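You operate a simulated robot arm through the tools that you are given. There is no shell and no other tool. Be economical: measure what you need, move in short steps, check, and stop when the job is done.

Carry out the task below with a simulated robot arm. There is one attempt and no reset: what you move stays moved.

JOB
Measure the white lot element and grade it LOW, GOOD or HIGH.
Fine: clip it in the meter nest; GOOD is 9.5 to 10.5 F. Clip off again.

Only the result counts: the job must be done as asked and must still hold three seconds after the hand-in. Knocking over, shifting, dropping, spilling or breaking anything else fails it.

ROBOT AND FRAMES
A 7-joint arm with a two-finger parallel gripper, fixed in place. Base frame: the origin is at the foot of the arm, x ahead of it, y to its left, z up; the work surface is at about z = 0.884. Readings come in m, degrees, newtons and seconds.
With the tool pointing down near the work surface it reaches from about 0.24 to 0.68 m from the base axis. Its first joint turns from -66.0 to 66.0 degrees. Payload 2.4 kg.
The tool frame sits at the grasp point between the pads (the TCP): z along the fingers, y along the line on which they close. The tips reach 0.03 m beyond it. Largest opening 0.094 m; finger width 0.028, thickness 0.01; the body of the gripper, 0.05 by 0.096 m, starts 0.055 m behind the TCP.
Orientation is that of the tool frame in the base frame, as a unit quaternion [w, x, y, z]. With the fingers straight down and closing along the base's y, the tool's x points along the base's -x, its y along +y and its z along -z.

CONTROLS
- The arm moves only by the tool move_arm. Its argument "increments" is text: rows parted by semicolons, each of 7 numbers parted by spaces: the shift along the base's x, y, z in units of 30 mm (1.0 is 30 mm), then the turn, a rotation vector about the base's x, y, z in units of 8 degrees (1.0 is 8 degrees), then the opening, from 0 (shut) to 1 (fully open). In form: tx ty tz wx wy wz gripper; .... A call has 1 to 10 rows; each row shifts and turns the commanded pose from where the row before left it. A call with a number of a shift or a turn outside -1 to 1 is refused whole. Rows are played at 5 a second. More than 0.05 m and 8.6 degrees between two rows, or a gripper value outside its range, and nothing of the call is played. Where a pose cannot be reached the arm comes as near as it can. A force on the tool above 40 N (or 10 N above the force at the start of the call, whichever is more), or a blocked arm, ends the call early, and 0.2 s more pass. The fingers move at their own pace (about 0.153 m/s each) and stop on an object; they squeeze with about 39 N. The grip force told is the motor's: it shows also when the fingers shut on nothing. Time passes only in rows, and 0.2 s behind the last, so rows that do not move let the fingers close. The reply holds the time, the measured pose of the TCP, the force on the tool along the base axes, the opening and the grip force, in the units named above and with some noise.
- Cameras (640 x 400 px; columns grow to the right, rows downward): "scene" is fixed at [0.0414, 0.4759, 1.4404]; the picture's right is [-0.72, -0.69, 0.00], its down [-0.42, 0.44, -0.79] and it looks along [0.55, -0.57, -0.61] (base axes); focal length 299 px, centre (320, 200). "wrist" rides on the gripper at [-0.037, 0, -0.058] in the tool frame; the picture's right is [0.00, -1.00, 0.00], its down [0.97, 0.00, -0.24] and it looks along [0.24, 0.00, 0.97] (tool axes); focal length 218 px, centre (320, 200). There is no depth. A picture from a camera that has moved, and an enlarged one, comes with that camera's place and axes in the base frame and with its lens.
- snapshot(camera): a new picture of that camera. The clock stands still meanwhile.
- close_up(camera, box): a new picture of the part [left, top, right, bottom] of that camera's present view, enlarged. The clock stands still meanwhile.
- finish_job(): hands the job in; it is judged then, once.

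Work in short steps. Places have to be worked out from the pictures, the camera data and where the tool is seen: move nearer, look again, correct. Check each grasp and each placing, and mend what went wrong. You have 120 turns and 84 pictures in all, those below and enlarged ones among them. Open the gripper and draw the arm clear of the work before you hand the job in, unless the task says otherwise; then end with one line.

The tools are called after "Request:" by a JSON object that holds its "op" and its "data". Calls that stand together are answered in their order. move_arm: Moves the arm, as the interface text tells. Its arguments: {"type":"object","properties":{"increments":{"type":"string"}},"required":["increments"]} The other tools are called the same way: snapshot (camera) takes a picture; close_up (camera, box) takes an enlarged picture of a part of a camera's view; finish_job () hands the job in.

At the start:

```text
t: 0.0
eef_pos: [0.3666, 0.1394, 1.2533]
ee_rot: [0.0, 0.001, 1.0, 0.0]
wrist_force: [1.5, 0.1, 0.0]
opening: 0.0939
finger_force: 0.1
```

scene: 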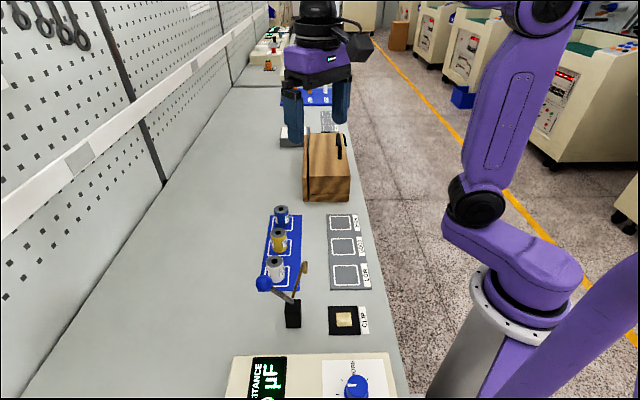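
wrist: 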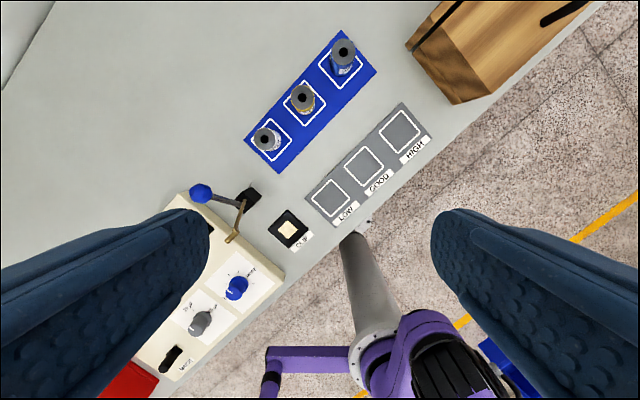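

I start by looking closer at the meter, the clip nest and the elements.

Request:
{"op": "close_up", "data": {"camera": "scene", "box": [220, 190, 420, 315]}}

Request:
{"op": "close_up", "data": {"camera": "scene", "box": [220, 275, 420, 400]}}

Request:
{"op": "close_up", "data": {"camera": "wrist", "box": [120, 170, 320, 400]}}

Request:
{"op": "close_up", "data": {"camera": "wrist", "box": [230, 20, 450, 240]}}

```text
3.20 times, centred on (320, 252) of scene
camera zoom: at [0.0414, 0.4759, 1.4404], right [-0.72, -0.69, 0.0], down [-0.42, 0.44, -0.79], along [0.55, -0.57, -0.61], focal length 956 px, centre (320, 32)
```

zoom: 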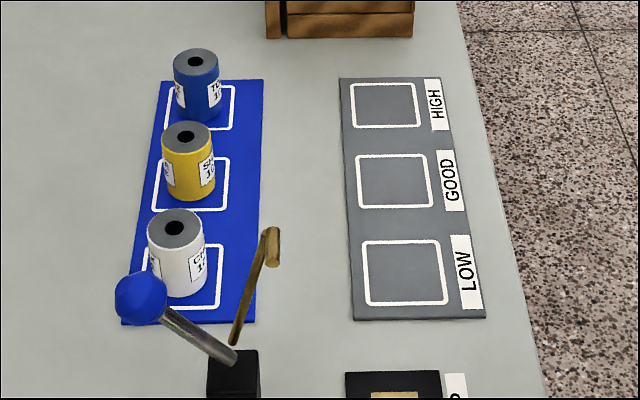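

```text
3.20 times, centred on (320, 338) of scene
camera zoom: at [0.0414, 0.4759, 1.4404], right [-0.72, -0.69, 0.0], down [-0.42, 0.44, -0.79], along [0.55, -0.57, -0.61], focal length 956 px, centre (320, -240)
```

zoom: 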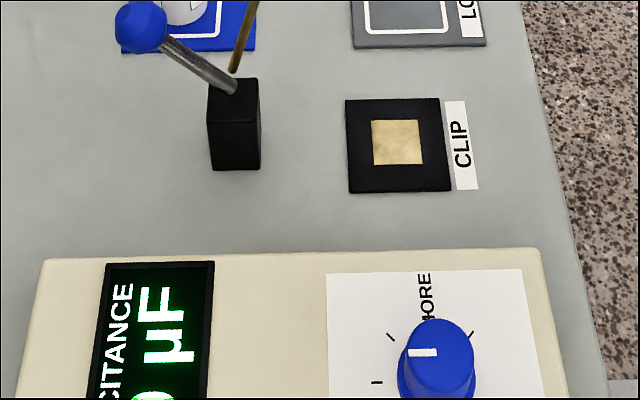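

```text
1.74 times, centred on (220, 285) of wrist
camera zoom: at [0.4027, 0.1383, 1.3115], right [0.0, -1.0, 0.0], down [-0.97, 0.0, 0.24], along [-0.24, 0.0, -0.97], focal length 380 px, centre (494, 52)
```

zoom: 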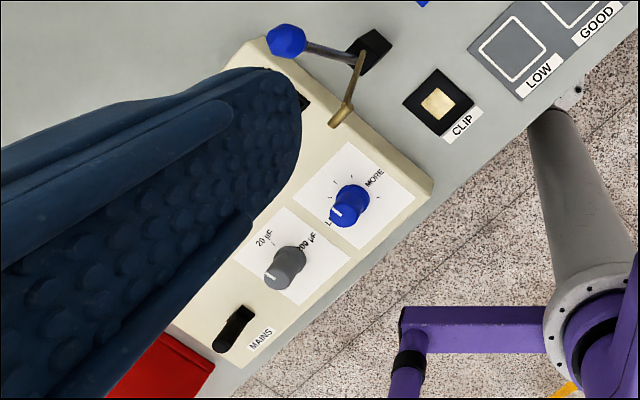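

```text
1.82 times, centred on (340, 130) of wrist
camera zoom: at [0.4027, 0.1383, 1.3115], right [0.0, -1.0, 0.0], down [-0.97, 0.0, 0.24], along [-0.24, 0.0, -0.97], focal length 397 px, centre (284, 327)
```

zoom: 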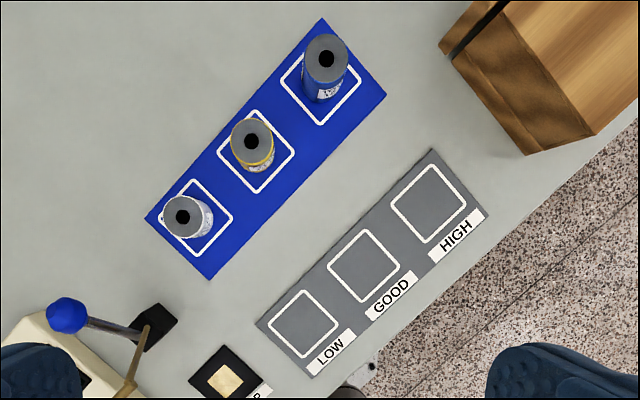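

The white element stands at about (0.414, 0.228), the nest at (0.234, 0.206) and the lever post at (0.295, 0.285). I turn the tool by -45° about z and shift toward the meter to read its panel.

Request:
{"op": "move_arm", "data": {"increments": "0.1 0.6 -0.2 0 0 -0.95 1;0.1 0.6 -0.2 0 0 -0.95 1;0.1 0.6 -0.2 0 0 -0.95 1;0.1 0.6 -0.2 0 0 -0.95 1;0.1 0.6 -0.2 0 0 -0.95 1;0 0.5 -0.2 0 0 -0.87 1;0 0 0 0 0 0 1"}}

Request:
{"op": "snapshot", "data": {"camera": "wrist"}}

Request:
{"op": "snapshot", "data": {"camera": "scene"}}

```text
t: 1.6
eef_pos: [0.3817, 0.2434, 1.2168]
ee_rot: [0.0, 0.384, 0.924, 0.0]
wrist_force: [0.3, 0.2, -0.1]
opening: 0.0938
finger_force: 0.0
```

```text
77 pictures are left
camera wrist: at [0.4073, 0.2174, 1.2755], right [-0.71, -0.71, 0.0], down [-0.69, 0.69, 0.24], along [-0.17, 0.17, -0.97], focal length 218 px, centre (320, 200)
```

wrist: 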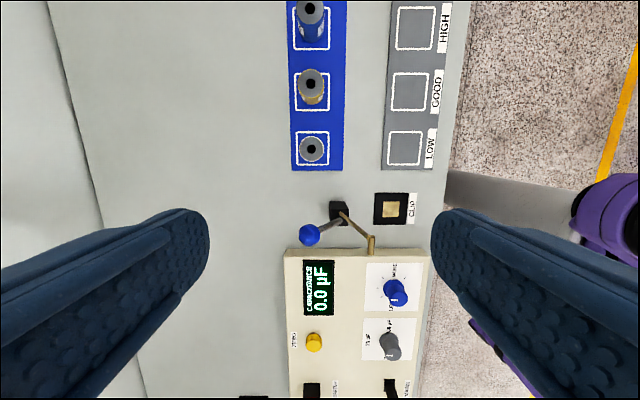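

```text
76 pictures are left
```

scene: 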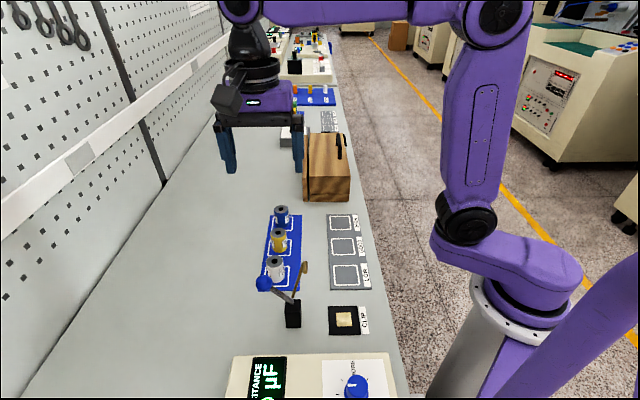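

Request:
{"op": "close_up", "data": {"camera": "wrist", "box": [270, 180, 440, 290]}}

Request:
{"op": "close_up", "data": {"camera": "wrist", "box": [270, 255, 440, 400]}}

```text
3.64 times, centred on (355, 235) of wrist
camera zoom: at [0.4073, 0.2174, 1.2755], right [-0.71, -0.71, 0.0], down [-0.69, 0.69, 0.24], along [-0.17, 0.17, -0.97], focal length 794 px, centre (193, 73)
```

zoom: 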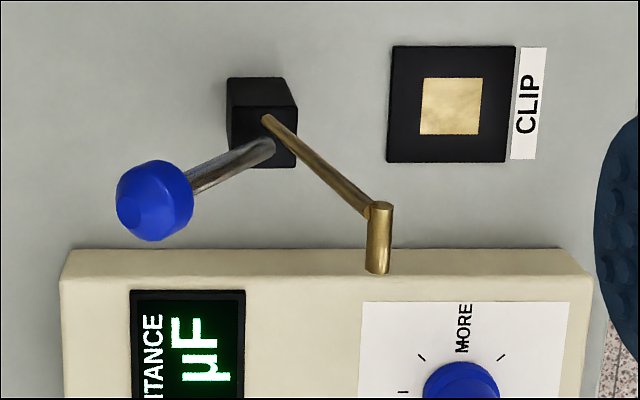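

```text
2.76 times, centred on (355, 328) of wrist
camera zoom: at [0.4073, 0.2174, 1.2755], right [-0.71, -0.71, 0.0], down [-0.69, 0.69, 0.24], along [-0.17, 0.17, -0.97], focal length 602 px, centre (223, -152)
```

zoom: 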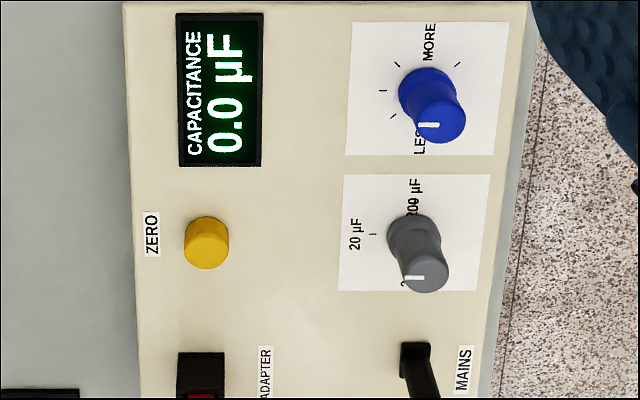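

The display reads 0.0 µF, and there is a range knob, a blue LESS/MORE knob and a ZERO button. I move closer above the panel to read the knob settings.

Request:
{"op": "move_arm", "data": {"increments": "-0.85 0.7 0 0 0 0 1;-0.85 0.7 0 0 0 0 1;-0.85 0.7 0 0 0 0 1;-0.85 0.7 0 0 0 0 1;-0.85 0.7 0 0 0 0 1;0 0 0 0 0 0 1"}}

Request:
{"op": "snapshot", "data": {"camera": "wrist"}}

```text
t: 3.0
eef_pos: [0.2533, 0.3485, 1.2162]
ee_rot: [-0.001, 0.382, 0.924, 0.0]
wrist_force: [0.5, 0.1, 0.1]
opening: 0.094
finger_force: 0.1
```

```text
73 pictures are left
camera wrist: at [0.2784, 0.3222, 1.2754], right [-0.71, -0.71, 0.0], down [-0.69, 0.69, 0.24], along [-0.17, 0.17, -0.97], focal length 218 px, centre (320, 200)
```

wrist: 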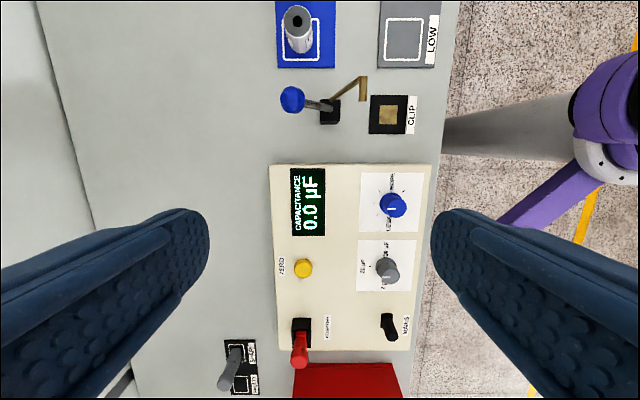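

Request:
{"op": "close_up", "data": {"camera": "wrist", "box": [340, 165, 430, 300]}}

Request:
{"op": "close_up", "data": {"camera": "wrist", "box": [200, 300, 430, 400]}}

Request:
{"op": "close_up", "data": {"camera": "wrist", "box": [270, 60, 430, 160]}}

```text
2.96 times, centred on (385, 232) of wrist
camera zoom: at [0.2784, 0.3222, 1.2754], right [-0.71, -0.71, 0.0], down [-0.69, 0.69, 0.24], along [-0.17, 0.17, -0.97], focal length 647 px, centre (127, 104)
```

zoom: 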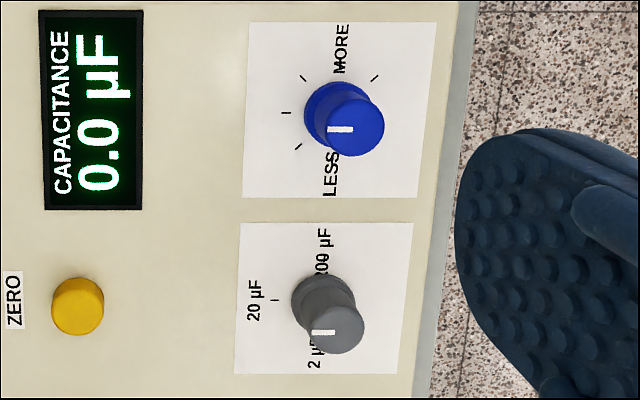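

```text
2.78 times, centred on (315, 350) of wrist
camera zoom: at [0.2784, 0.3222, 1.2754], right [-0.71, -0.71, 0.0], down [-0.69, 0.69, 0.24], along [-0.17, 0.17, -0.97], focal length 607 px, centre (334, -217)
```

zoom: 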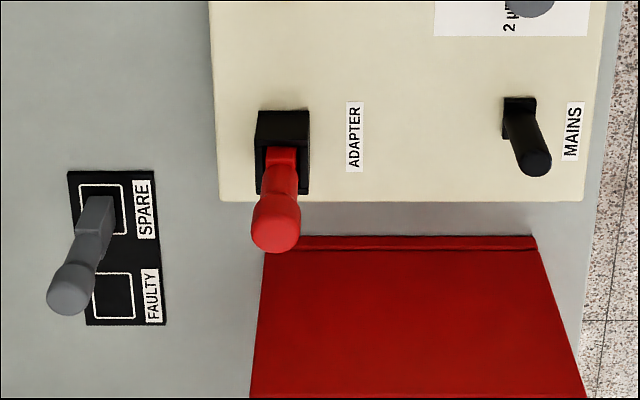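

```text
4.00 times, centred on (350, 110) of wrist
camera zoom: at [0.2784, 0.3222, 1.2754], right [-0.71, -0.71, 0.0], down [-0.69, 0.69, 0.24], along [-0.17, 0.17, -0.97], focal length 873 px, centre (200, 560)
```

zoom: 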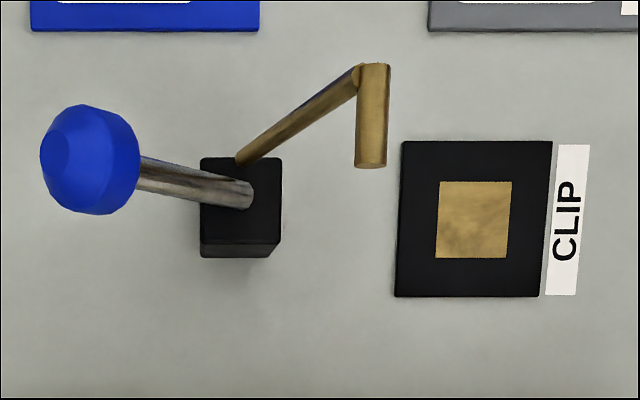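

Range points at 20 µF, the meter reads 0.0, and an adapter is plugged in. Next I read the labels on the elements.

Request:
{"op": "close_up", "data": {"camera": "scene", "box": [255, 245, 305, 285]}}

Request:
{"op": "close_up", "data": {"camera": "scene", "box": [260, 200, 310, 255]}}

```text
10.00 times, centred on (280, 265) of scene
camera zoom: at [0.0414, 0.4759, 1.4404], right [-0.72, -0.69, 0.0], down [-0.42, 0.44, -0.79], along [0.55, -0.57, -0.61], focal length 2986 px, centre (720, -450)
```

zoom: 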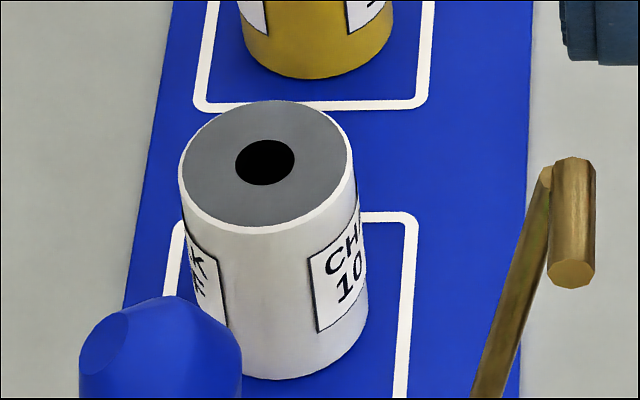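

```text
7.27 times, centred on (285, 228) of scene
camera zoom: at [0.0414, 0.4759, 1.4404], right [-0.72, -0.69, 0.0], down [-0.42, 0.44, -0.79], along [0.55, -0.57, -0.61], focal length 2172 px, centre (574, 0)
```

zoom: 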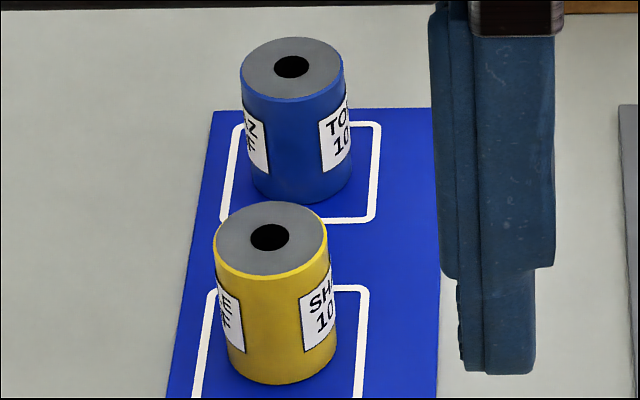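

The lots are CHALK (white), SHALE and TOPAZ, each nominally 10 µF. The jaw swings in the vertical plane from the post to the nest. I move above the white element.

Request:
{"op": "move_arm", "data": {"increments": "0.9 -0.67 0 0 0 0 1;0.9 -0.67 0 0 0 0 1;0.9 -0.67 0 0 0 0 1;0.9 -0.67 -0.5 0 0 0 1;0.9 -0.67 -0.9 0 0 0 1;0.86 -0.67 -0.9 0 0 0 1;0 0 -0.9 0 0 0 1;0 0 -0.9 0 0 0 1;0 0 0 0 0 0 1"}}

Request:
{"op": "snapshot", "data": {"camera": "wrist"}}

Request:
{"op": "snapshot", "data": {"camera": "scene"}}

```text
t: 5.0
eef_pos: [0.4138, 0.227, 1.0929]
ee_rot: [-0.001, 0.383, 0.924, -0.001]
wrist_force: [-0.2, -1.1, 0.4]
opening: 0.0942
finger_force: 0.1
```

```text
67 pictures are left
camera wrist: at [0.4401, 0.201, 1.1523], right [-0.71, -0.71, 0.0], down [-0.69, 0.69, 0.24], along [-0.17, 0.17, -0.97], focal length 218 px, centre (320, 200)
```

wrist: 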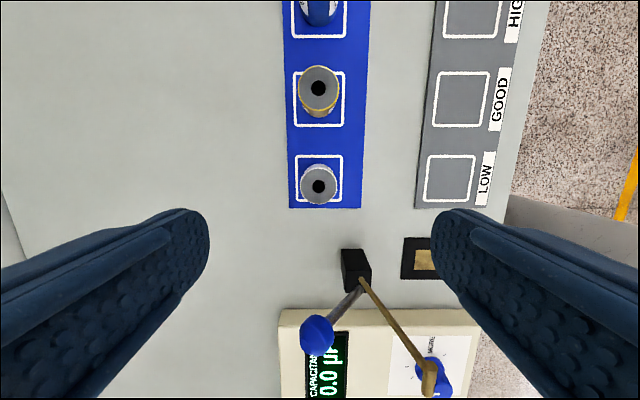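

```text
66 pictures are left
```

scene: 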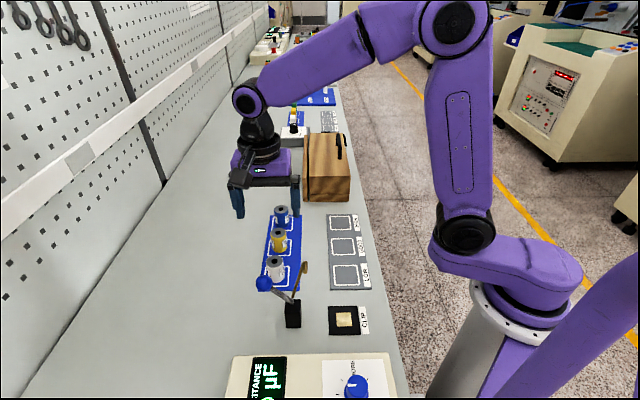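

The picture puts the white element at (0.4145, 0.228), right under the TCP. I descend.

Request:
{"op": "move_arm", "data": {"increments": "0.02 0.03 -0.9 0 0 0 1;0 0 -0.9 0 0 0 1;0 0 -0.9 0 0 0 1;0 0 -0.9 0 0 0 1;0 0 -0.9 0 0 0 1;0 0 -0.9 0 0 0 1;0 0 0 0 0 0 1"}}

Request:
{"op": "snapshot", "data": {"camera": "wrist"}}

Request:
{"op": "close_up", "data": {"camera": "scene", "box": [220, 180, 370, 310]}}

```text
t: 6.6
eef_pos: [0.4148, 0.2292, 0.9312]
ee_rot: [0.0, 0.383, 0.924, 0.0]
wrist_force: [-0.2, -0.3, -0.4]
opening: 0.0942
finger_force: 0.0
```

```text
65 pictures are left
camera wrist: at [0.4411, 0.2022, 0.9898], right [-0.71, -0.71, 0.0], down [-0.69, 0.69, 0.24], along [-0.17, 0.17, -0.97], focal length 218 px, centre (320, 200)
```

wrist: 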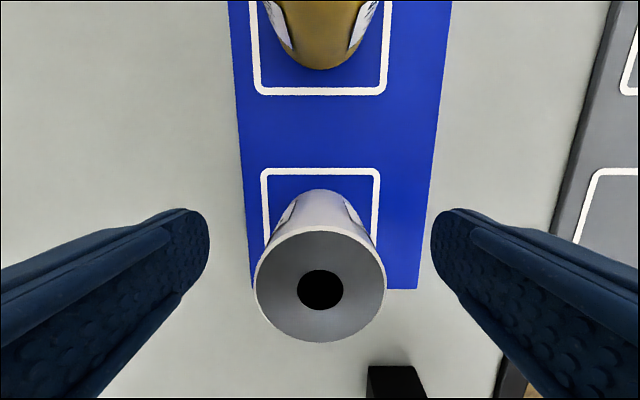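

```text
3.08 times, centred on (295, 245) of scene
camera zoom: at [0.0414, 0.4759, 1.4404], right [-0.72, -0.69, 0.0], down [-0.42, 0.44, -0.79], along [0.55, -0.57, -0.61], focal length 919 px, centre (397, 62)
```

zoom: 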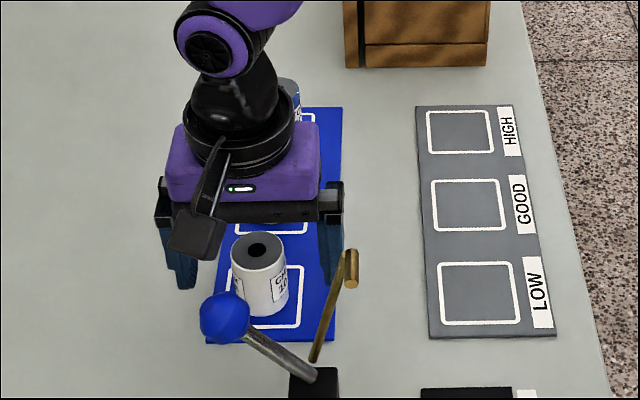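

The element is centred between the fingers. I lower 4 mm and close.

Request:
{"op": "move_arm", "data": {"increments": "0 0 -0.15 0 0 0 1;0 0 0 0 0 0 0;0 0 0 0 0 0 0;0 0 0 0 0 0 0"}}

Request:
{"op": "move_arm", "data": {"increments": "0 0 0.5 0 0 0 0;0 0 0.9 0 0 0 0;0 0 0.9 0 0 0 0;0 0 0.9 0 0 0 0;0 0 0.9 0 0 0 0;0 0 0 0 0 0 0"}}

Request:
{"op": "snapshot", "data": {"camera": "wrist"}}

Request:
{"op": "snapshot", "data": {"camera": "scene"}}

```text
t: 7.6
eef_pos: [0.4148, 0.2277, 0.9272]
ee_rot: [0.0, 0.382, 0.924, 0.0]
wrist_force: [-0.5, 1.5, -0.3]
opening: 0.0369
finger_force: 39.0
```

```text
t: 9.0
eef_pos: [0.4138, 0.2302, 1.0519]
ee_rot: [0.001, 0.383, 0.924, 0.001]
wrist_force: [-0.4, -0.2, 0.5]
opening: 0.0369
finger_force: 39.2
```

```text
63 pictures are left
camera wrist: at [0.4404, 0.2037, 1.1102], right [-0.71, -0.71, 0.0], down [-0.69, 0.69, 0.24], along [-0.17, 0.17, -0.97], focal length 218 px, centre (320, 200)
```

wrist: 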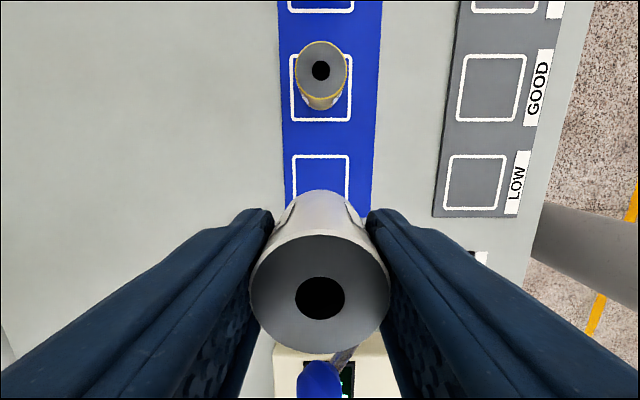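

```text
62 pictures are left
```

scene: 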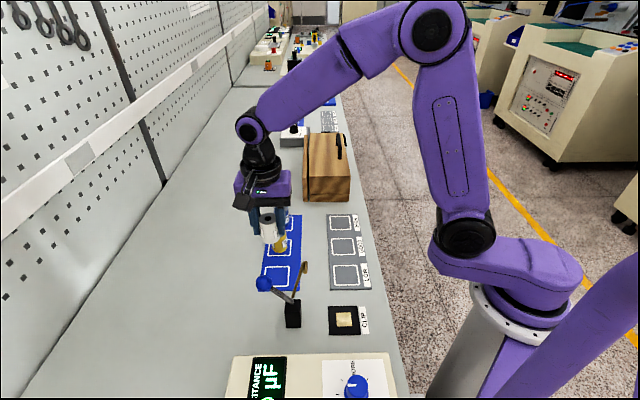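

The white element is held. The nest centre triangulates to (0.2335, 0.205); I go around the raised jaw via the LOW side and stop above the nest.

Request:
{"op": "move_arm", "data": {"increments": "-0.74 -0.74 0 0 0 0 0;-0.74 -0.74 0 0 0 0 0;-0.74 -0.74 0 0 0 0 0;-0.74 -0.74 0 0 0 0 0;-0.74 -0.74 0 0 0 0 0;-0.58 0.717 0 0 0 0 0;-0.58 0.717 0 0 0 0 0;-0.58 0.717 0 0 0 0 0;-0.58 0.717 0 0 0 0 0;0 0 0 0 0 0 0"}}

Request:
{"op": "snapshot", "data": {"camera": "wrist"}}

Request:
{"op": "snapshot", "data": {"camera": "scene"}}

```text
t: 11.2
eef_pos: [0.2352, 0.2023, 1.0505]
ee_rot: [0.001, 0.383, 0.924, 0.0]
wrist_force: [-0.2, 0.1, -1.2]
opening: 0.037
finger_force: 39.1
```

```text
61 pictures are left
camera wrist: at [0.2602, 0.1773, 1.1085], right [-0.71, -0.71, 0.0], down [-0.69, 0.69, 0.24], along [-0.17, 0.17, -0.97], focal length 218 px, centre (320, 200)
```

wrist: 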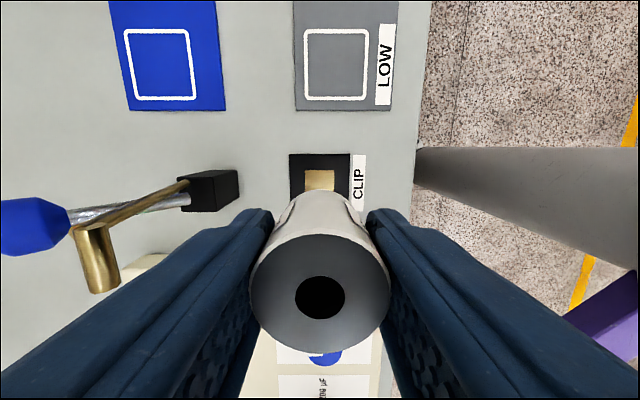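

```text
60 pictures are left
```

scene: 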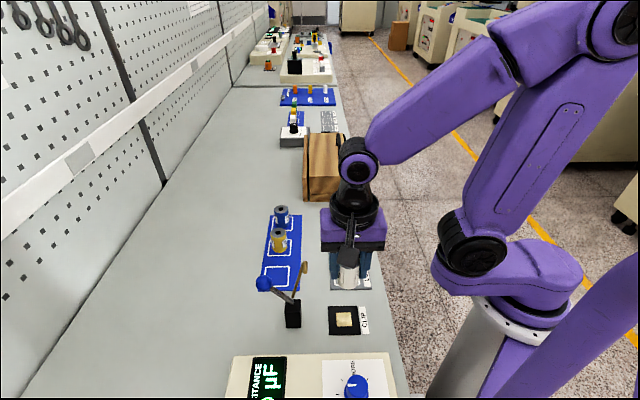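

p is aligned, w needs +3 mm. I descend to just above the plate.

Request:
{"op": "move_arm", "data": {"increments": "-0.06 0.07 -0.75 0 0 0 0;0 0 -0.75 0 0 0 0;0 0 -0.75 0 0 0 0;0 0 -0.75 0 0 0 0;0 0 -0.5 0 0 0 0;0 0 0 0 0 0 0"}}

Request:
{"op": "snapshot", "data": {"camera": "wrist"}}

Request:
{"op": "close_up", "data": {"camera": "scene", "box": [250, 200, 410, 350]}}

```text
t: 12.6
eef_pos: [0.2472, 0.2137, 0.9547]
ee_rot: [0.0, 0.382, 0.924, -0.001]
wrist_force: [0.5, -0.5, -0.8]
opening: 0.0368
finger_force: 38.8
out of reach, approached as far as the arm can: row 1, 3, 4
```

```text
59 pictures are left
camera wrist: at [0.2731, 0.1877, 1.0129], right [-0.71, -0.71, 0.0], down [-0.69, 0.69, 0.24], along [-0.17, 0.17, -0.97], focal length 218 px, centre (320, 200)
```

wrist: 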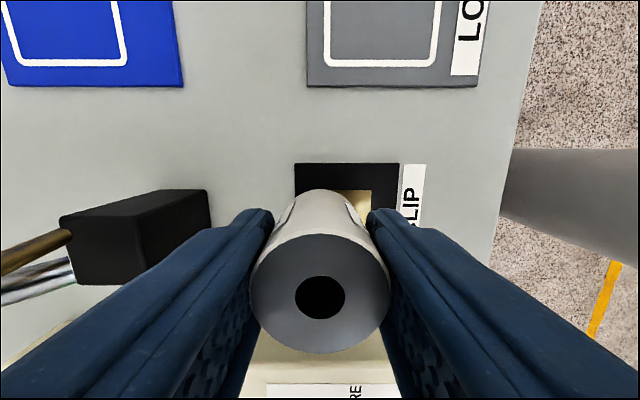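

```text
2.67 times, centred on (330, 275) of scene
camera zoom: at [0.0414, 0.4759, 1.4404], right [-0.72, -0.69, 0.0], down [-0.42, 0.44, -0.79], along [0.55, -0.57, -0.61], focal length 796 px, centre (293, 0)
```

zoom: 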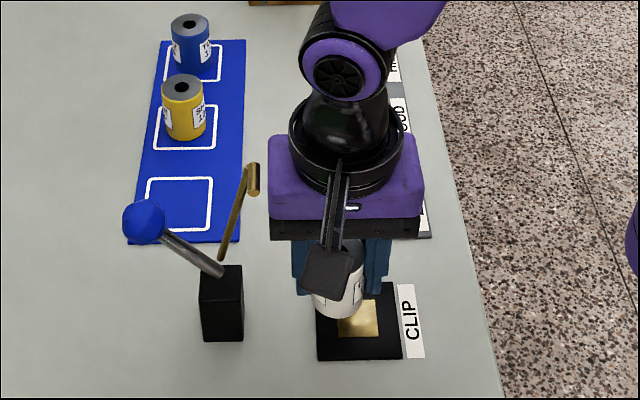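

The arm stopped short at (0.247, 0.214). I try again in small steps toward the nest at this height, after raising slightly.

Request:
{"op": "move_arm", "data": {"increments": "0 0 0.3 0 0 0 0;-0.15 -0.1 0 0 0 0 0;-0.15 -0.1 0 0 0 0 0;-0.15 -0.1 0 0 0 0 0;0 0 0 0 0 0 0"}}

```text
t: 13.8
eef_pos: [0.246, 0.2124, 0.9627]
ee_rot: [-0.001, 0.383, 0.924, -0.001]
wrist_force: [0.0, 0.1, -0.9]
opening: 0.0367
finger_force: 39.1
out of reach, approached as far as the arm can: row 2, 3, 4
```

The reach limit depends on the wrist configuration. I withdraw to the free area by the LOW square and test a partial yaw change there.

Request:
{"op": "move_arm", "data": {"increments": "0.55 -0.7 0.4 0 0 0 0;0.55 -0.7 0.4 0 0 0 0;0.55 -0.7 0.4 0 0 0 0;0.5 -0.6 0 0 0 0 0;0 0 0 0 0 1 0;0 0 0 0 0 1 0;0 0 0 0 0 1 0;0 0 0 0 0 1 0;0 0 0 0 0 1 0;0 0 0 0 0 0 0"}}

Request:
{"op": "move_arm", "data": {"increments": "0 0 -0.9 0 0 0 0;-0.5 -0.2 -0.2 0 0 0 0;-0.5 -0.2 0 0 0 0 0;-0.5 -0.2 0 0 0 0 0;-0.5 -0.2 0 0 0 0 0;0 0 0 0 0 0 0"}}

```text
t: 16.0
eef_pos: [0.3115, 0.1315, 1.0001]
ee_rot: [-0.001, 0.043, 0.999, 0.0]
wrist_force: [0.2, -1.2, -0.5]
opening: 0.0367
finger_force: 39.3
```

```text
t: 17.4
eef_pos: [0.2661, 0.111, 0.9687]
ee_rot: [-0.001, 0.043, 0.999, -0.001]
wrist_force: [-0.1, 0.5, -0.8]
opening: 0.0369
finger_force: 39.4
out of reach, approached as far as the arm can: row 5
```

With yaw about -5° the arm reaches further in. I move back over the nest in this yaw, at z ≈ 1.0.

Request:
{"op": "move_arm", "data": {"increments": "0 0 0.9 0 0 0 0;-0.27 0.78 0 0 0 0 0;-0.27 0.78 0 0 0 0 0;-0.27 0.78 0 0 0 0 0;-0.27 0.78 0 0 0 0 0;0 0 0 0 0 0 0"}}

Request:
{"op": "snapshot", "data": {"camera": "wrist"}}

Request:
{"op": "close_up", "data": {"camera": "scene", "box": [250, 200, 410, 350]}}

```text
t: 18.8
eef_pos: [0.2388, 0.205, 0.9967]
ee_rot: [-0.001, 0.044, 0.999, 0.0]
wrist_force: [-0.1, -0.4, 0.0]
opening: 0.0369
finger_force: 38.9
out of reach, approached as far as the arm can: row 3
```

```text
57 pictures are left
camera wrist: at [0.2752, 0.2017, 1.0563], right [-0.09, -1.0, 0.0], down [-0.97, 0.08, 0.24], along [-0.24, 0.02, -0.97], focal length 218 px, centre (320, 200)
```

wrist: 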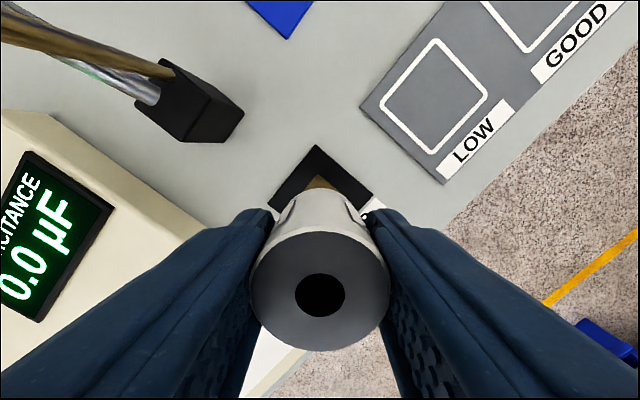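

```text
2.67 times, centred on (330, 275) of scene
camera zoom: at [0.0414, 0.4759, 1.4404], right [-0.72, -0.69, 0.0], down [-0.42, 0.44, -0.79], along [0.55, -0.57, -0.61], focal length 796 px, centre (293, 0)
```

zoom: 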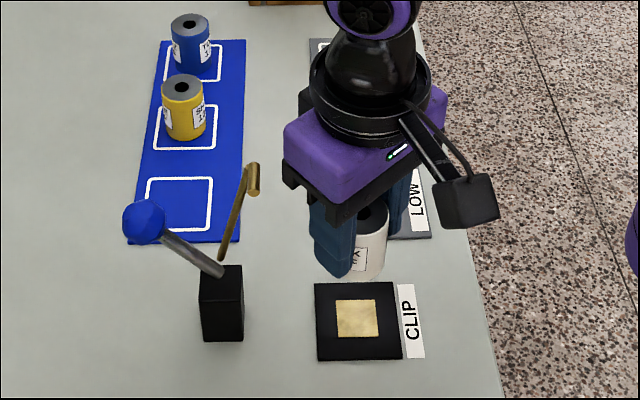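

Clearance to the jaw is good. I add 16° more yaw for reach, correct x, and descend partly.

Request:
{"op": "move_arm", "data": {"increments": "0 0 0 0 0 1 0;0 0 0 0 0 1 0;-0.18 0 0 0 0 0 0;0 0 -0.5 0 0 0 0;0 0 -0.5 0 0 0 0;0 0 -0.4 0 0 0 0;0 0 0 0 0 0 0"}}

Request:
{"op": "snapshot", "data": {"camera": "wrist"}}

Request:
{"op": "close_up", "data": {"camera": "scene", "box": [280, 240, 400, 350]}}

```text
t: 20.4
eef_pos: [0.2472, 0.2118, 0.9589]
ee_rot: [-0.001, -0.096, 0.995, 0.0]
wrist_force: [-0.3, 0.6, -0.5]
opening: 0.0369
finger_force: 39.3
out of reach, approached as far as the arm can: row 3, 4, 5
```

```text
55 pictures are left
camera wrist: at [0.2833, 0.2189, 1.0179], right [0.19, -0.98, 0.0], down [-0.95, -0.19, 0.24], along [-0.24, -0.05, -0.97], focal length 218 px, centre (320, 200)
```

wrist: 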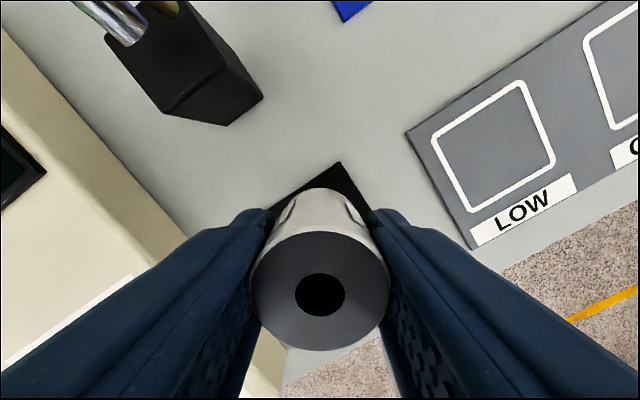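

```text
3.64 times, centred on (340, 295) of scene
camera zoom: at [0.0414, 0.4759, 1.4404], right [-0.72, -0.69, 0.0], down [-0.42, 0.44, -0.79], along [0.55, -0.57, -0.61], focal length 1086 px, centre (247, -146)
```

zoom: 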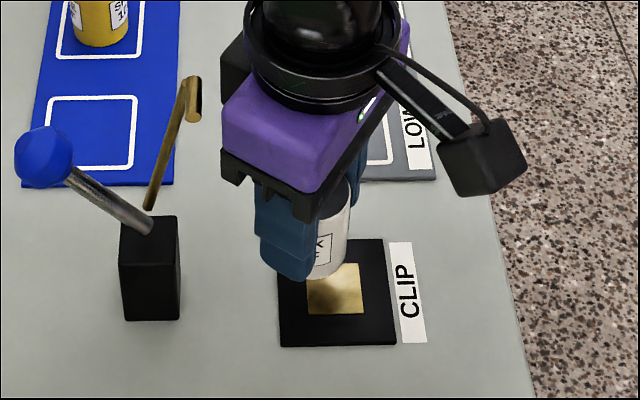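

The limit isn't yaw. I test a small tilt (fingertips toward the base) while still above the plate, then move inward.

Request:
{"op": "move_arm", "data": {"increments": "0 0 0.2 -0.33 0.37 0 0;0 0 0 -0.33 0.37 0 0;-0.22 -0.12 0 0 0 0 0;-0.22 -0.11 0 0 0 0 0;0 0 0 0 0 0 0"}}

```text
t: 21.6
eef_pos: [0.2319, 0.2035, 0.9654]
ee_rot: [-0.056, -0.096, 0.993, -0.041]
wrist_force: [0.8, 0.3, -0.8]
opening: 0.037
finger_force: 39.2
```

The tilt frees the reach. I keep about 6° of tilt, shift the TCP 5 mm outward to allow for it, and lower.

Request:
{"op": "move_arm", "data": {"increments": "0.16 0.15 0 0.165 -0.19 0 0;0 0 -0.35 0 0 0 0;0 0 -0.35 0 0 0 0;0 0 0 0 0 0 0"}}

Request:
{"op": "snapshot", "data": {"camera": "wrist"}}

Request:
{"op": "close_up", "data": {"camera": "scene", "box": [280, 240, 400, 350]}}

```text
t: 22.6
eef_pos: [0.2372, 0.2082, 0.9439]
ee_rot: [-0.042, -0.096, 0.994, -0.031]
wrist_force: [0.2, 0.4, 0.4]
opening: 0.0367
finger_force: 38.7
```

```text
53 pictures are left
camera wrist: at [0.2771, 0.2195, 0.9991], right [0.19, -0.98, 0.05], down [-0.93, -0.17, 0.32], along [-0.31, -0.11, -0.94], focal length 218 px, centre (320, 200)
```

wrist: 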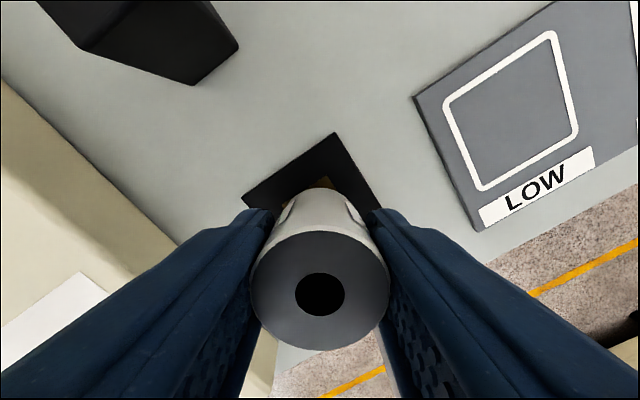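

```text
3.64 times, centred on (340, 295) of scene
camera zoom: at [0.0414, 0.4759, 1.4404], right [-0.72, -0.69, 0.0], down [-0.42, 0.44, -0.79], along [0.55, -0.57, -0.61], focal length 1086 px, centre (247, -146)
```

zoom: 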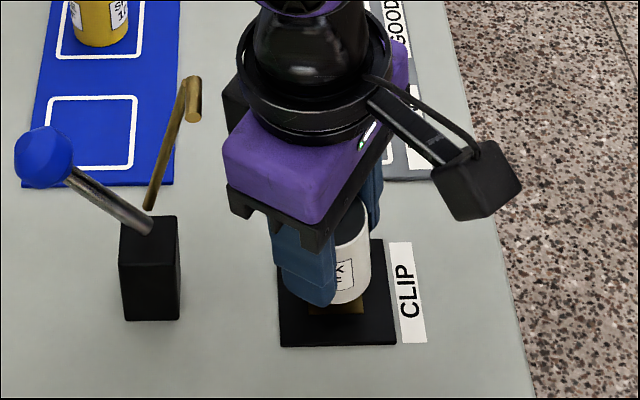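

Aligned over the plate. I lower in small steps toward contact.

Request:
{"op": "move_arm", "data": {"increments": "0 0 -0.2 0 0 0 0;0 0 -0.15 0 0 0 0;0 0 0 0 0 0 0"}}

Request:
{"op": "close_up", "data": {"camera": "scene", "box": [280, 240, 400, 350]}}

```text
t: 23.4
eef_pos: [0.2361, 0.2092, 0.9323]
ee_rot: [-0.041, -0.096, 0.994, -0.032]
wrist_force: [-0.2, -0.1, -0.6]
opening: 0.0368
finger_force: 38.7
```

```text
3.64 times, centred on (340, 295) of scene
camera zoom: at [0.0414, 0.4759, 1.4404], right [-0.72, -0.69, 0.0], down [-0.42, 0.44, -0.79], along [0.55, -0.57, -0.61], focal length 1086 px, centre (247, -146)
```

zoom: 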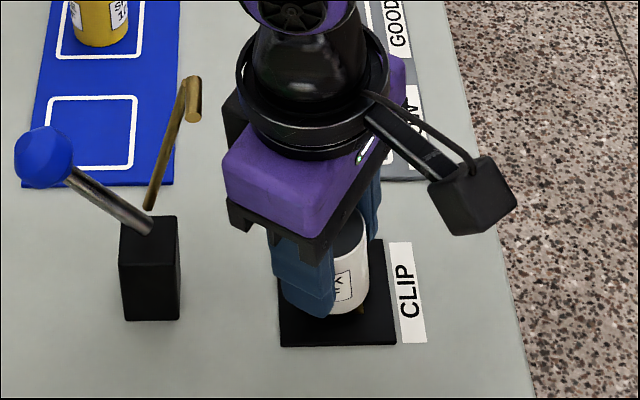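

No contact yet; 1.5 mm steps next.

Request:
{"op": "move_arm", "data": {"increments": "0 0 -0.05 0 0 0 0;0 0 -0.05 0 0 0 0;0 0 0 0 0 0 0"}}

```text
t: 24.2
eef_pos: [0.2358, 0.2089, 0.9317]
ee_rot: [-0.042, -0.096, 0.994, -0.032]
wrist_force: [0.0, 0.0, -0.5]
opening: 0.0367
finger_force: 38.7
```

Request:
{"op": "move_arm", "data": {"increments": "0 0 -0.1 0 0 0 0;0 0 -0.05 0 0 0 0;0 0 0 0 0 0 0"}}

```text
t: 25.0
eef_pos: [0.2359, 0.2075, 0.9267]
ee_rot: [-0.042, -0.096, 0.994, -0.031]
wrist_force: [-2.0, -2.3, 15.6]
opening: 0.0366
finger_force: 38.5
```

Contact made (15 N). I relax by 1 mm and open part way.

Request:
{"op": "move_arm", "data": {"increments": "0 0 0.05 0 0 0 0;0 0 0 0 0 0 0.5;0 0 0 0 0 0 0.65;0 0 0 0 0 0 0.65"}}

Request:
{"op": "snapshot", "data": {"camera": "wrist"}}

Request:
{"op": "close_up", "data": {"camera": "scene", "box": [280, 240, 400, 350]}}

```text
t: 26.0
eef_pos: [0.2376, 0.2075, 0.9275]
ee_rot: [-0.041, -0.095, 0.994, -0.031]
wrist_force: [-0.3, -0.4, 0.8]
opening: 0.061
finger_force: 0.1
```

```text
50 pictures are left
camera wrist: at [0.2773, 0.2193, 0.9828], right [0.19, -0.98, 0.05], down [-0.93, -0.17, 0.32], along [-0.31, -0.11, -0.94], focal length 218 px, centre (320, 200)
```

wrist: 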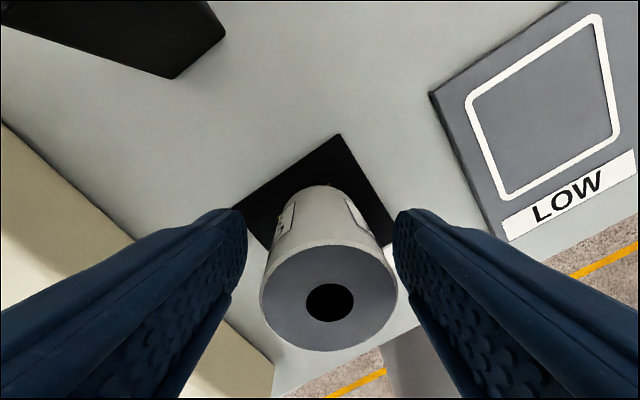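

```text
3.64 times, centred on (340, 295) of scene
camera zoom: at [0.0414, 0.4759, 1.4404], right [-0.72, -0.69, 0.0], down [-0.42, 0.44, -0.79], along [0.55, -0.57, -0.61], focal length 1086 px, centre (247, -146)
```

zoom: 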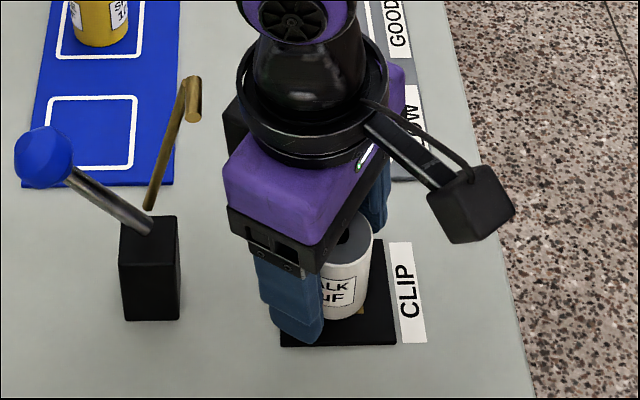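

Released. I retreat straight up and back, then check the seating.

Request:
{"op": "move_arm", "data": {"increments": "0.04 0.03 0.4 0 0 0 0.65;0.05 0.04 0.6 0 0 0 0.65;0 0 0.9 0 0 0 0.65;0 0 0.9 0 0 0 0.65;0 0 0.9 0 0 0 0.65;0.6 -0.6 0.5 0.25 -0.28 0 0.65;0.6 -0.7 0 0.25 -0.27 0 0.65;0.6 -0.6 0 0 0 0 0.65;0.4 -0.4 0 0 0 0 0.65;0 0 0 0 0 0 0.65"}}

Request:
{"op": "snapshot", "data": {"camera": "wrist"}}

Request:
{"op": "close_up", "data": {"camera": "scene", "box": [240, 240, 400, 350]}}

```text
t: 28.2
eef_pos: [0.3071, 0.142, 1.0541]
ee_rot: [0.0, -0.098, 0.995, 0.0]
wrist_force: [0.5, -0.8, -0.4]
opening: 0.0609
finger_force: 0.1
```

```text
48 pictures are left
camera wrist: at [0.342, 0.1487, 1.1125], right [0.19, -0.98, 0.0], down [-0.95, -0.19, 0.24], along [-0.24, -0.05, -0.97], focal length 218 px, centre (320, 200)
```

wrist: 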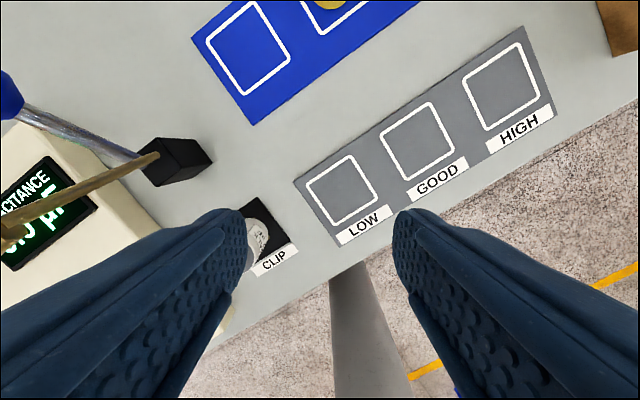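

```text
3.64 times, centred on (320, 295) of scene
camera zoom: at [0.0414, 0.4759, 1.4404], right [-0.72, -0.69, 0.0], down [-0.42, 0.44, -0.79], along [0.55, -0.57, -0.61], focal length 1086 px, centre (320, -146)
```

zoom: 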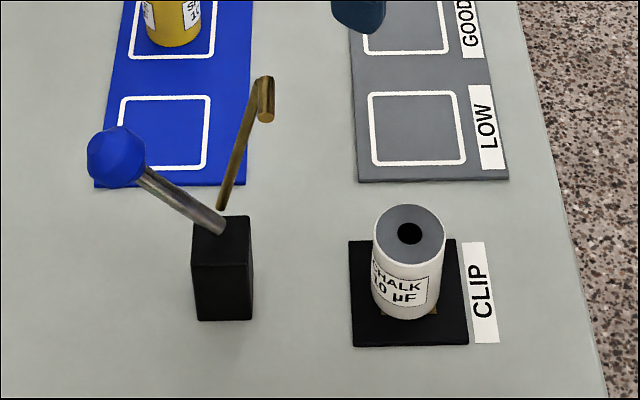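

The element sits upright and centred on the contact plate. Next is the lever: I raise, turn the closing axis onto the swing plane, and go above the blue ball.

Request:
{"op": "move_arm", "data": {"increments": "0 0 0.9 0 0 -1 0.65;0 0 0.9 0 0 -1 0.65;0 0 0.8 0 0 -1 0.65;0.2 0.9 0 0 0 -1 0.65;0.2 0.9 0 0 0 -1 0.65;0.2 0.9 0 0 0 -1 0.65;0.2 0.95 0 0 0 -1 0.65;0.2 0.95 0 0 0 0 0.65;0 0.95 0 0 0 0 0.65;0 0 0 0 0 0 0.65"}}

Request:
{"op": "snapshot", "data": {"camera": "wrist"}}

Request:
{"op": "close_up", "data": {"camera": "scene", "box": [230, 210, 390, 350]}}

```text
t: 30.4
eef_pos: [0.3358, 0.308, 1.1328]
ee_rot: [0.0, 0.383, 0.924, 0.0]
wrist_force: [0.5, -0.2, -0.7]
opening: 0.0612
finger_force: 0.0
```

```text
46 pictures are left
camera wrist: at [0.3615, 0.2821, 1.1911], right [-0.71, -0.71, 0.0], down [-0.69, 0.69, 0.24], along [-0.17, 0.17, -0.97], focal length 218 px, centre (320, 200)
```

wrist: 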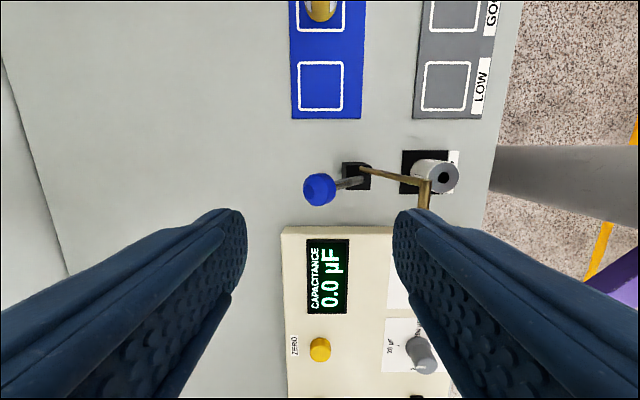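

```text
2.86 times, centred on (310, 280) of scene
camera zoom: at [0.0414, 0.4759, 1.4404], right [-0.72, -0.69, 0.0], down [-0.42, 0.44, -0.79], along [0.55, -0.57, -0.61], focal length 853 px, centre (349, -29)
```

zoom: 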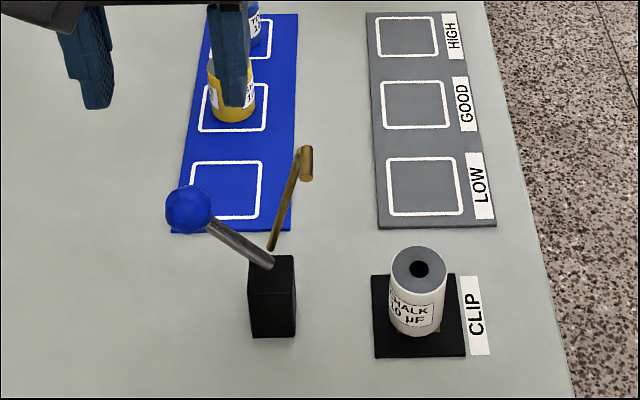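

The ball is at about (0.338, 0.309, 1.008), directly below. I descend so the fingers straddle it along the swing direction.

Request:
{"op": "move_arm", "data": {"increments": "0.04 0.02 -0.9 0 0 0 0.65;0 0 -0.9 0 0 0 0.65;0 0 -0.9 0 0 0 0.65;0 0 -0.85 0 0 0 0.65;0 0 0 0 0 0 0.65"}}

Request:
{"op": "snapshot", "data": {"camera": "wrist"}}

Request:
{"op": "close_up", "data": {"camera": "scene", "box": [210, 200, 370, 340]}}

```text
t: 31.6
eef_pos: [0.3366, 0.309, 1.0255]
ee_rot: [0.0, 0.382, 0.924, 0.001]
wrist_force: [-0.2, 0.1, -0.2]
opening: 0.0611
finger_force: 0.1
```

```text
44 pictures are left
camera wrist: at [0.3623, 0.2827, 1.0838], right [-0.71, -0.71, 0.0], down [-0.69, 0.69, 0.24], along [-0.17, 0.17, -0.97], focal length 218 px, centre (320, 200)
```

wrist: 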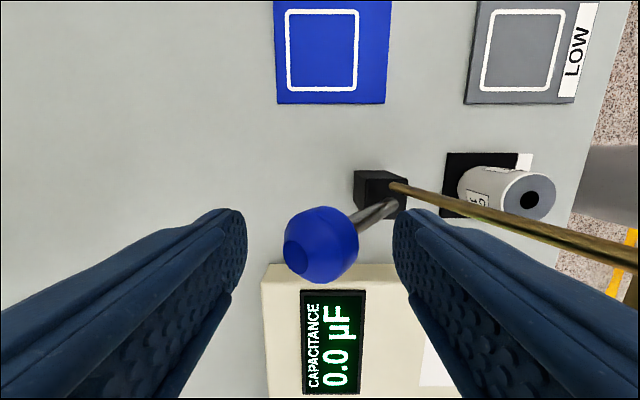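

```text
2.86 times, centred on (290, 270) of scene
camera zoom: at [0.0414, 0.4759, 1.4404], right [-0.72, -0.69, 0.0], down [-0.42, 0.44, -0.79], along [0.55, -0.57, -0.61], focal length 853 px, centre (406, 0)
```

zoom: 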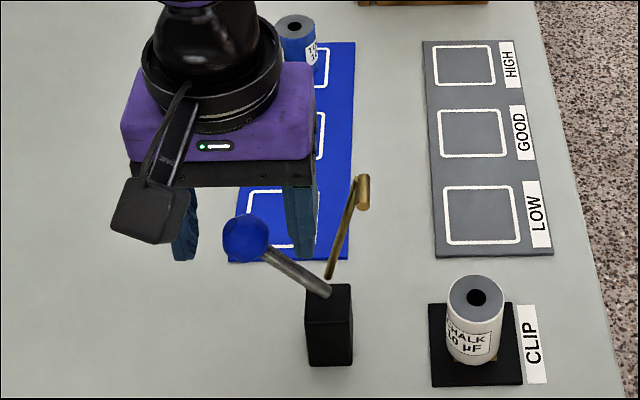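

Straddled and centred. I start pushing toward the nest in 10 mm steps.

Request:
{"op": "move_arm", "data": {"increments": "-0.236 -0.236 0 0 0 0 0.65;-0.236 -0.236 0 0 0 0 0.65;-0.236 -0.236 0 0 0 0 0.65;-0.236 -0.236 0 0 0 0 0.65;0 0 0 0 0 0 0.65"}}

Request:
{"op": "snapshot", "data": {"camera": "wrist"}}

Request:
{"op": "close_up", "data": {"camera": "scene", "box": [210, 200, 370, 340]}}

```text
t: 32.8
eef_pos: [0.309, 0.2801, 1.0255]
ee_rot: [0.0, 0.383, 0.924, 0.0]
wrist_force: [-0.5, 0.2, 0.0]
opening: 0.0606
finger_force: 0.0
```

```text
42 pictures are left
camera wrist: at [0.3346, 0.2543, 1.0835], right [-0.71, -0.71, 0.0], down [-0.69, 0.69, 0.24], along [-0.17, 0.17, -0.97], focal length 218 px, centre (320, 200)
```

wrist: 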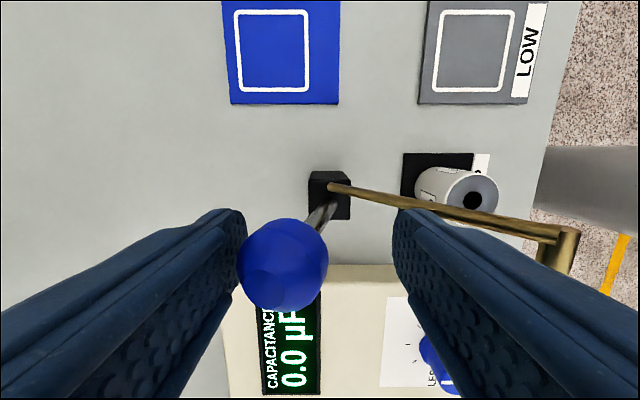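

```text
2.86 times, centred on (290, 270) of scene
camera zoom: at [0.0414, 0.4759, 1.4404], right [-0.72, -0.69, 0.0], down [-0.42, 0.44, -0.79], along [0.55, -0.57, -0.61], focal length 853 px, centre (406, 0)
```

zoom: 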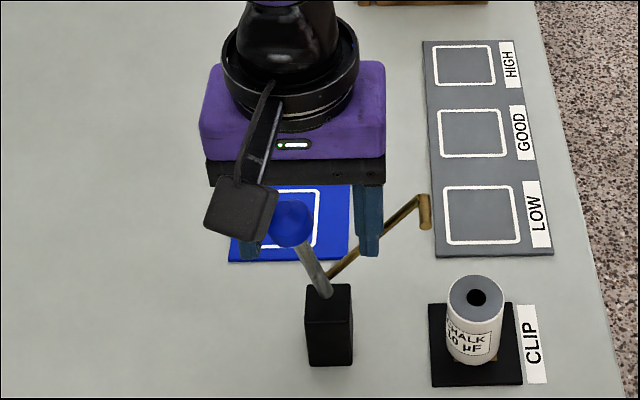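

The jaw is swinging down freely. I continue.

Request:
{"op": "move_arm", "data": {"increments": "-0.236 -0.236 0 0 0 0 0.65;-0.236 -0.236 0 0 0 0 0.65;-0.236 -0.236 0 0 0 0 0.65;-0.236 -0.236 0 0 0 0 0.65;0 0 0 0 0 0 0.65"}}

Request:
{"op": "snapshot", "data": {"camera": "wrist"}}

Request:
{"op": "close_up", "data": {"camera": "scene", "box": [210, 200, 370, 340]}}

```text
t: 34.0
eef_pos: [0.2801, 0.2514, 1.0262]
ee_rot: [-0.001, 0.383, 0.924, 0.0]
wrist_force: [0.7, -0.4, -0.7]
opening: 0.0611
finger_force: 0.0
```

```text
40 pictures are left
camera wrist: at [0.3062, 0.2253, 1.084], right [-0.71, -0.71, 0.0], down [-0.69, 0.69, 0.24], along [-0.17, 0.17, -0.97], focal length 218 px, centre (320, 200)
```

wrist: 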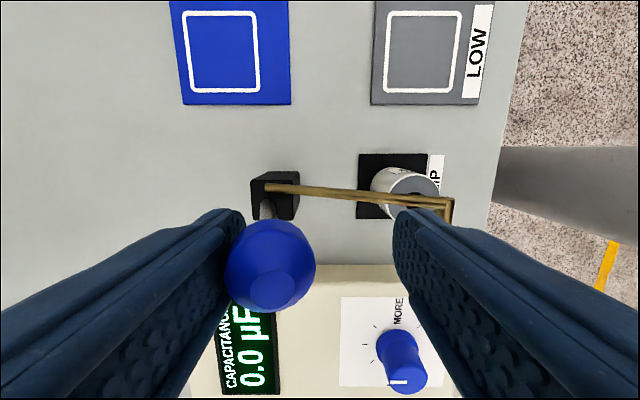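

```text
2.86 times, centred on (290, 270) of scene
camera zoom: at [0.0414, 0.4759, 1.4404], right [-0.72, -0.69, 0.0], down [-0.42, 0.44, -0.79], along [0.55, -0.57, -0.61], focal length 853 px, centre (406, 0)
```

zoom: 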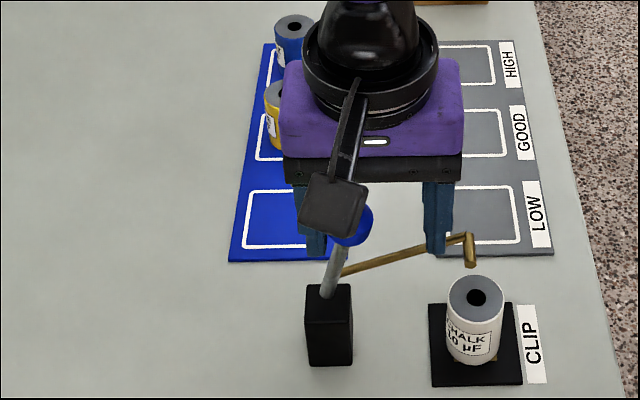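

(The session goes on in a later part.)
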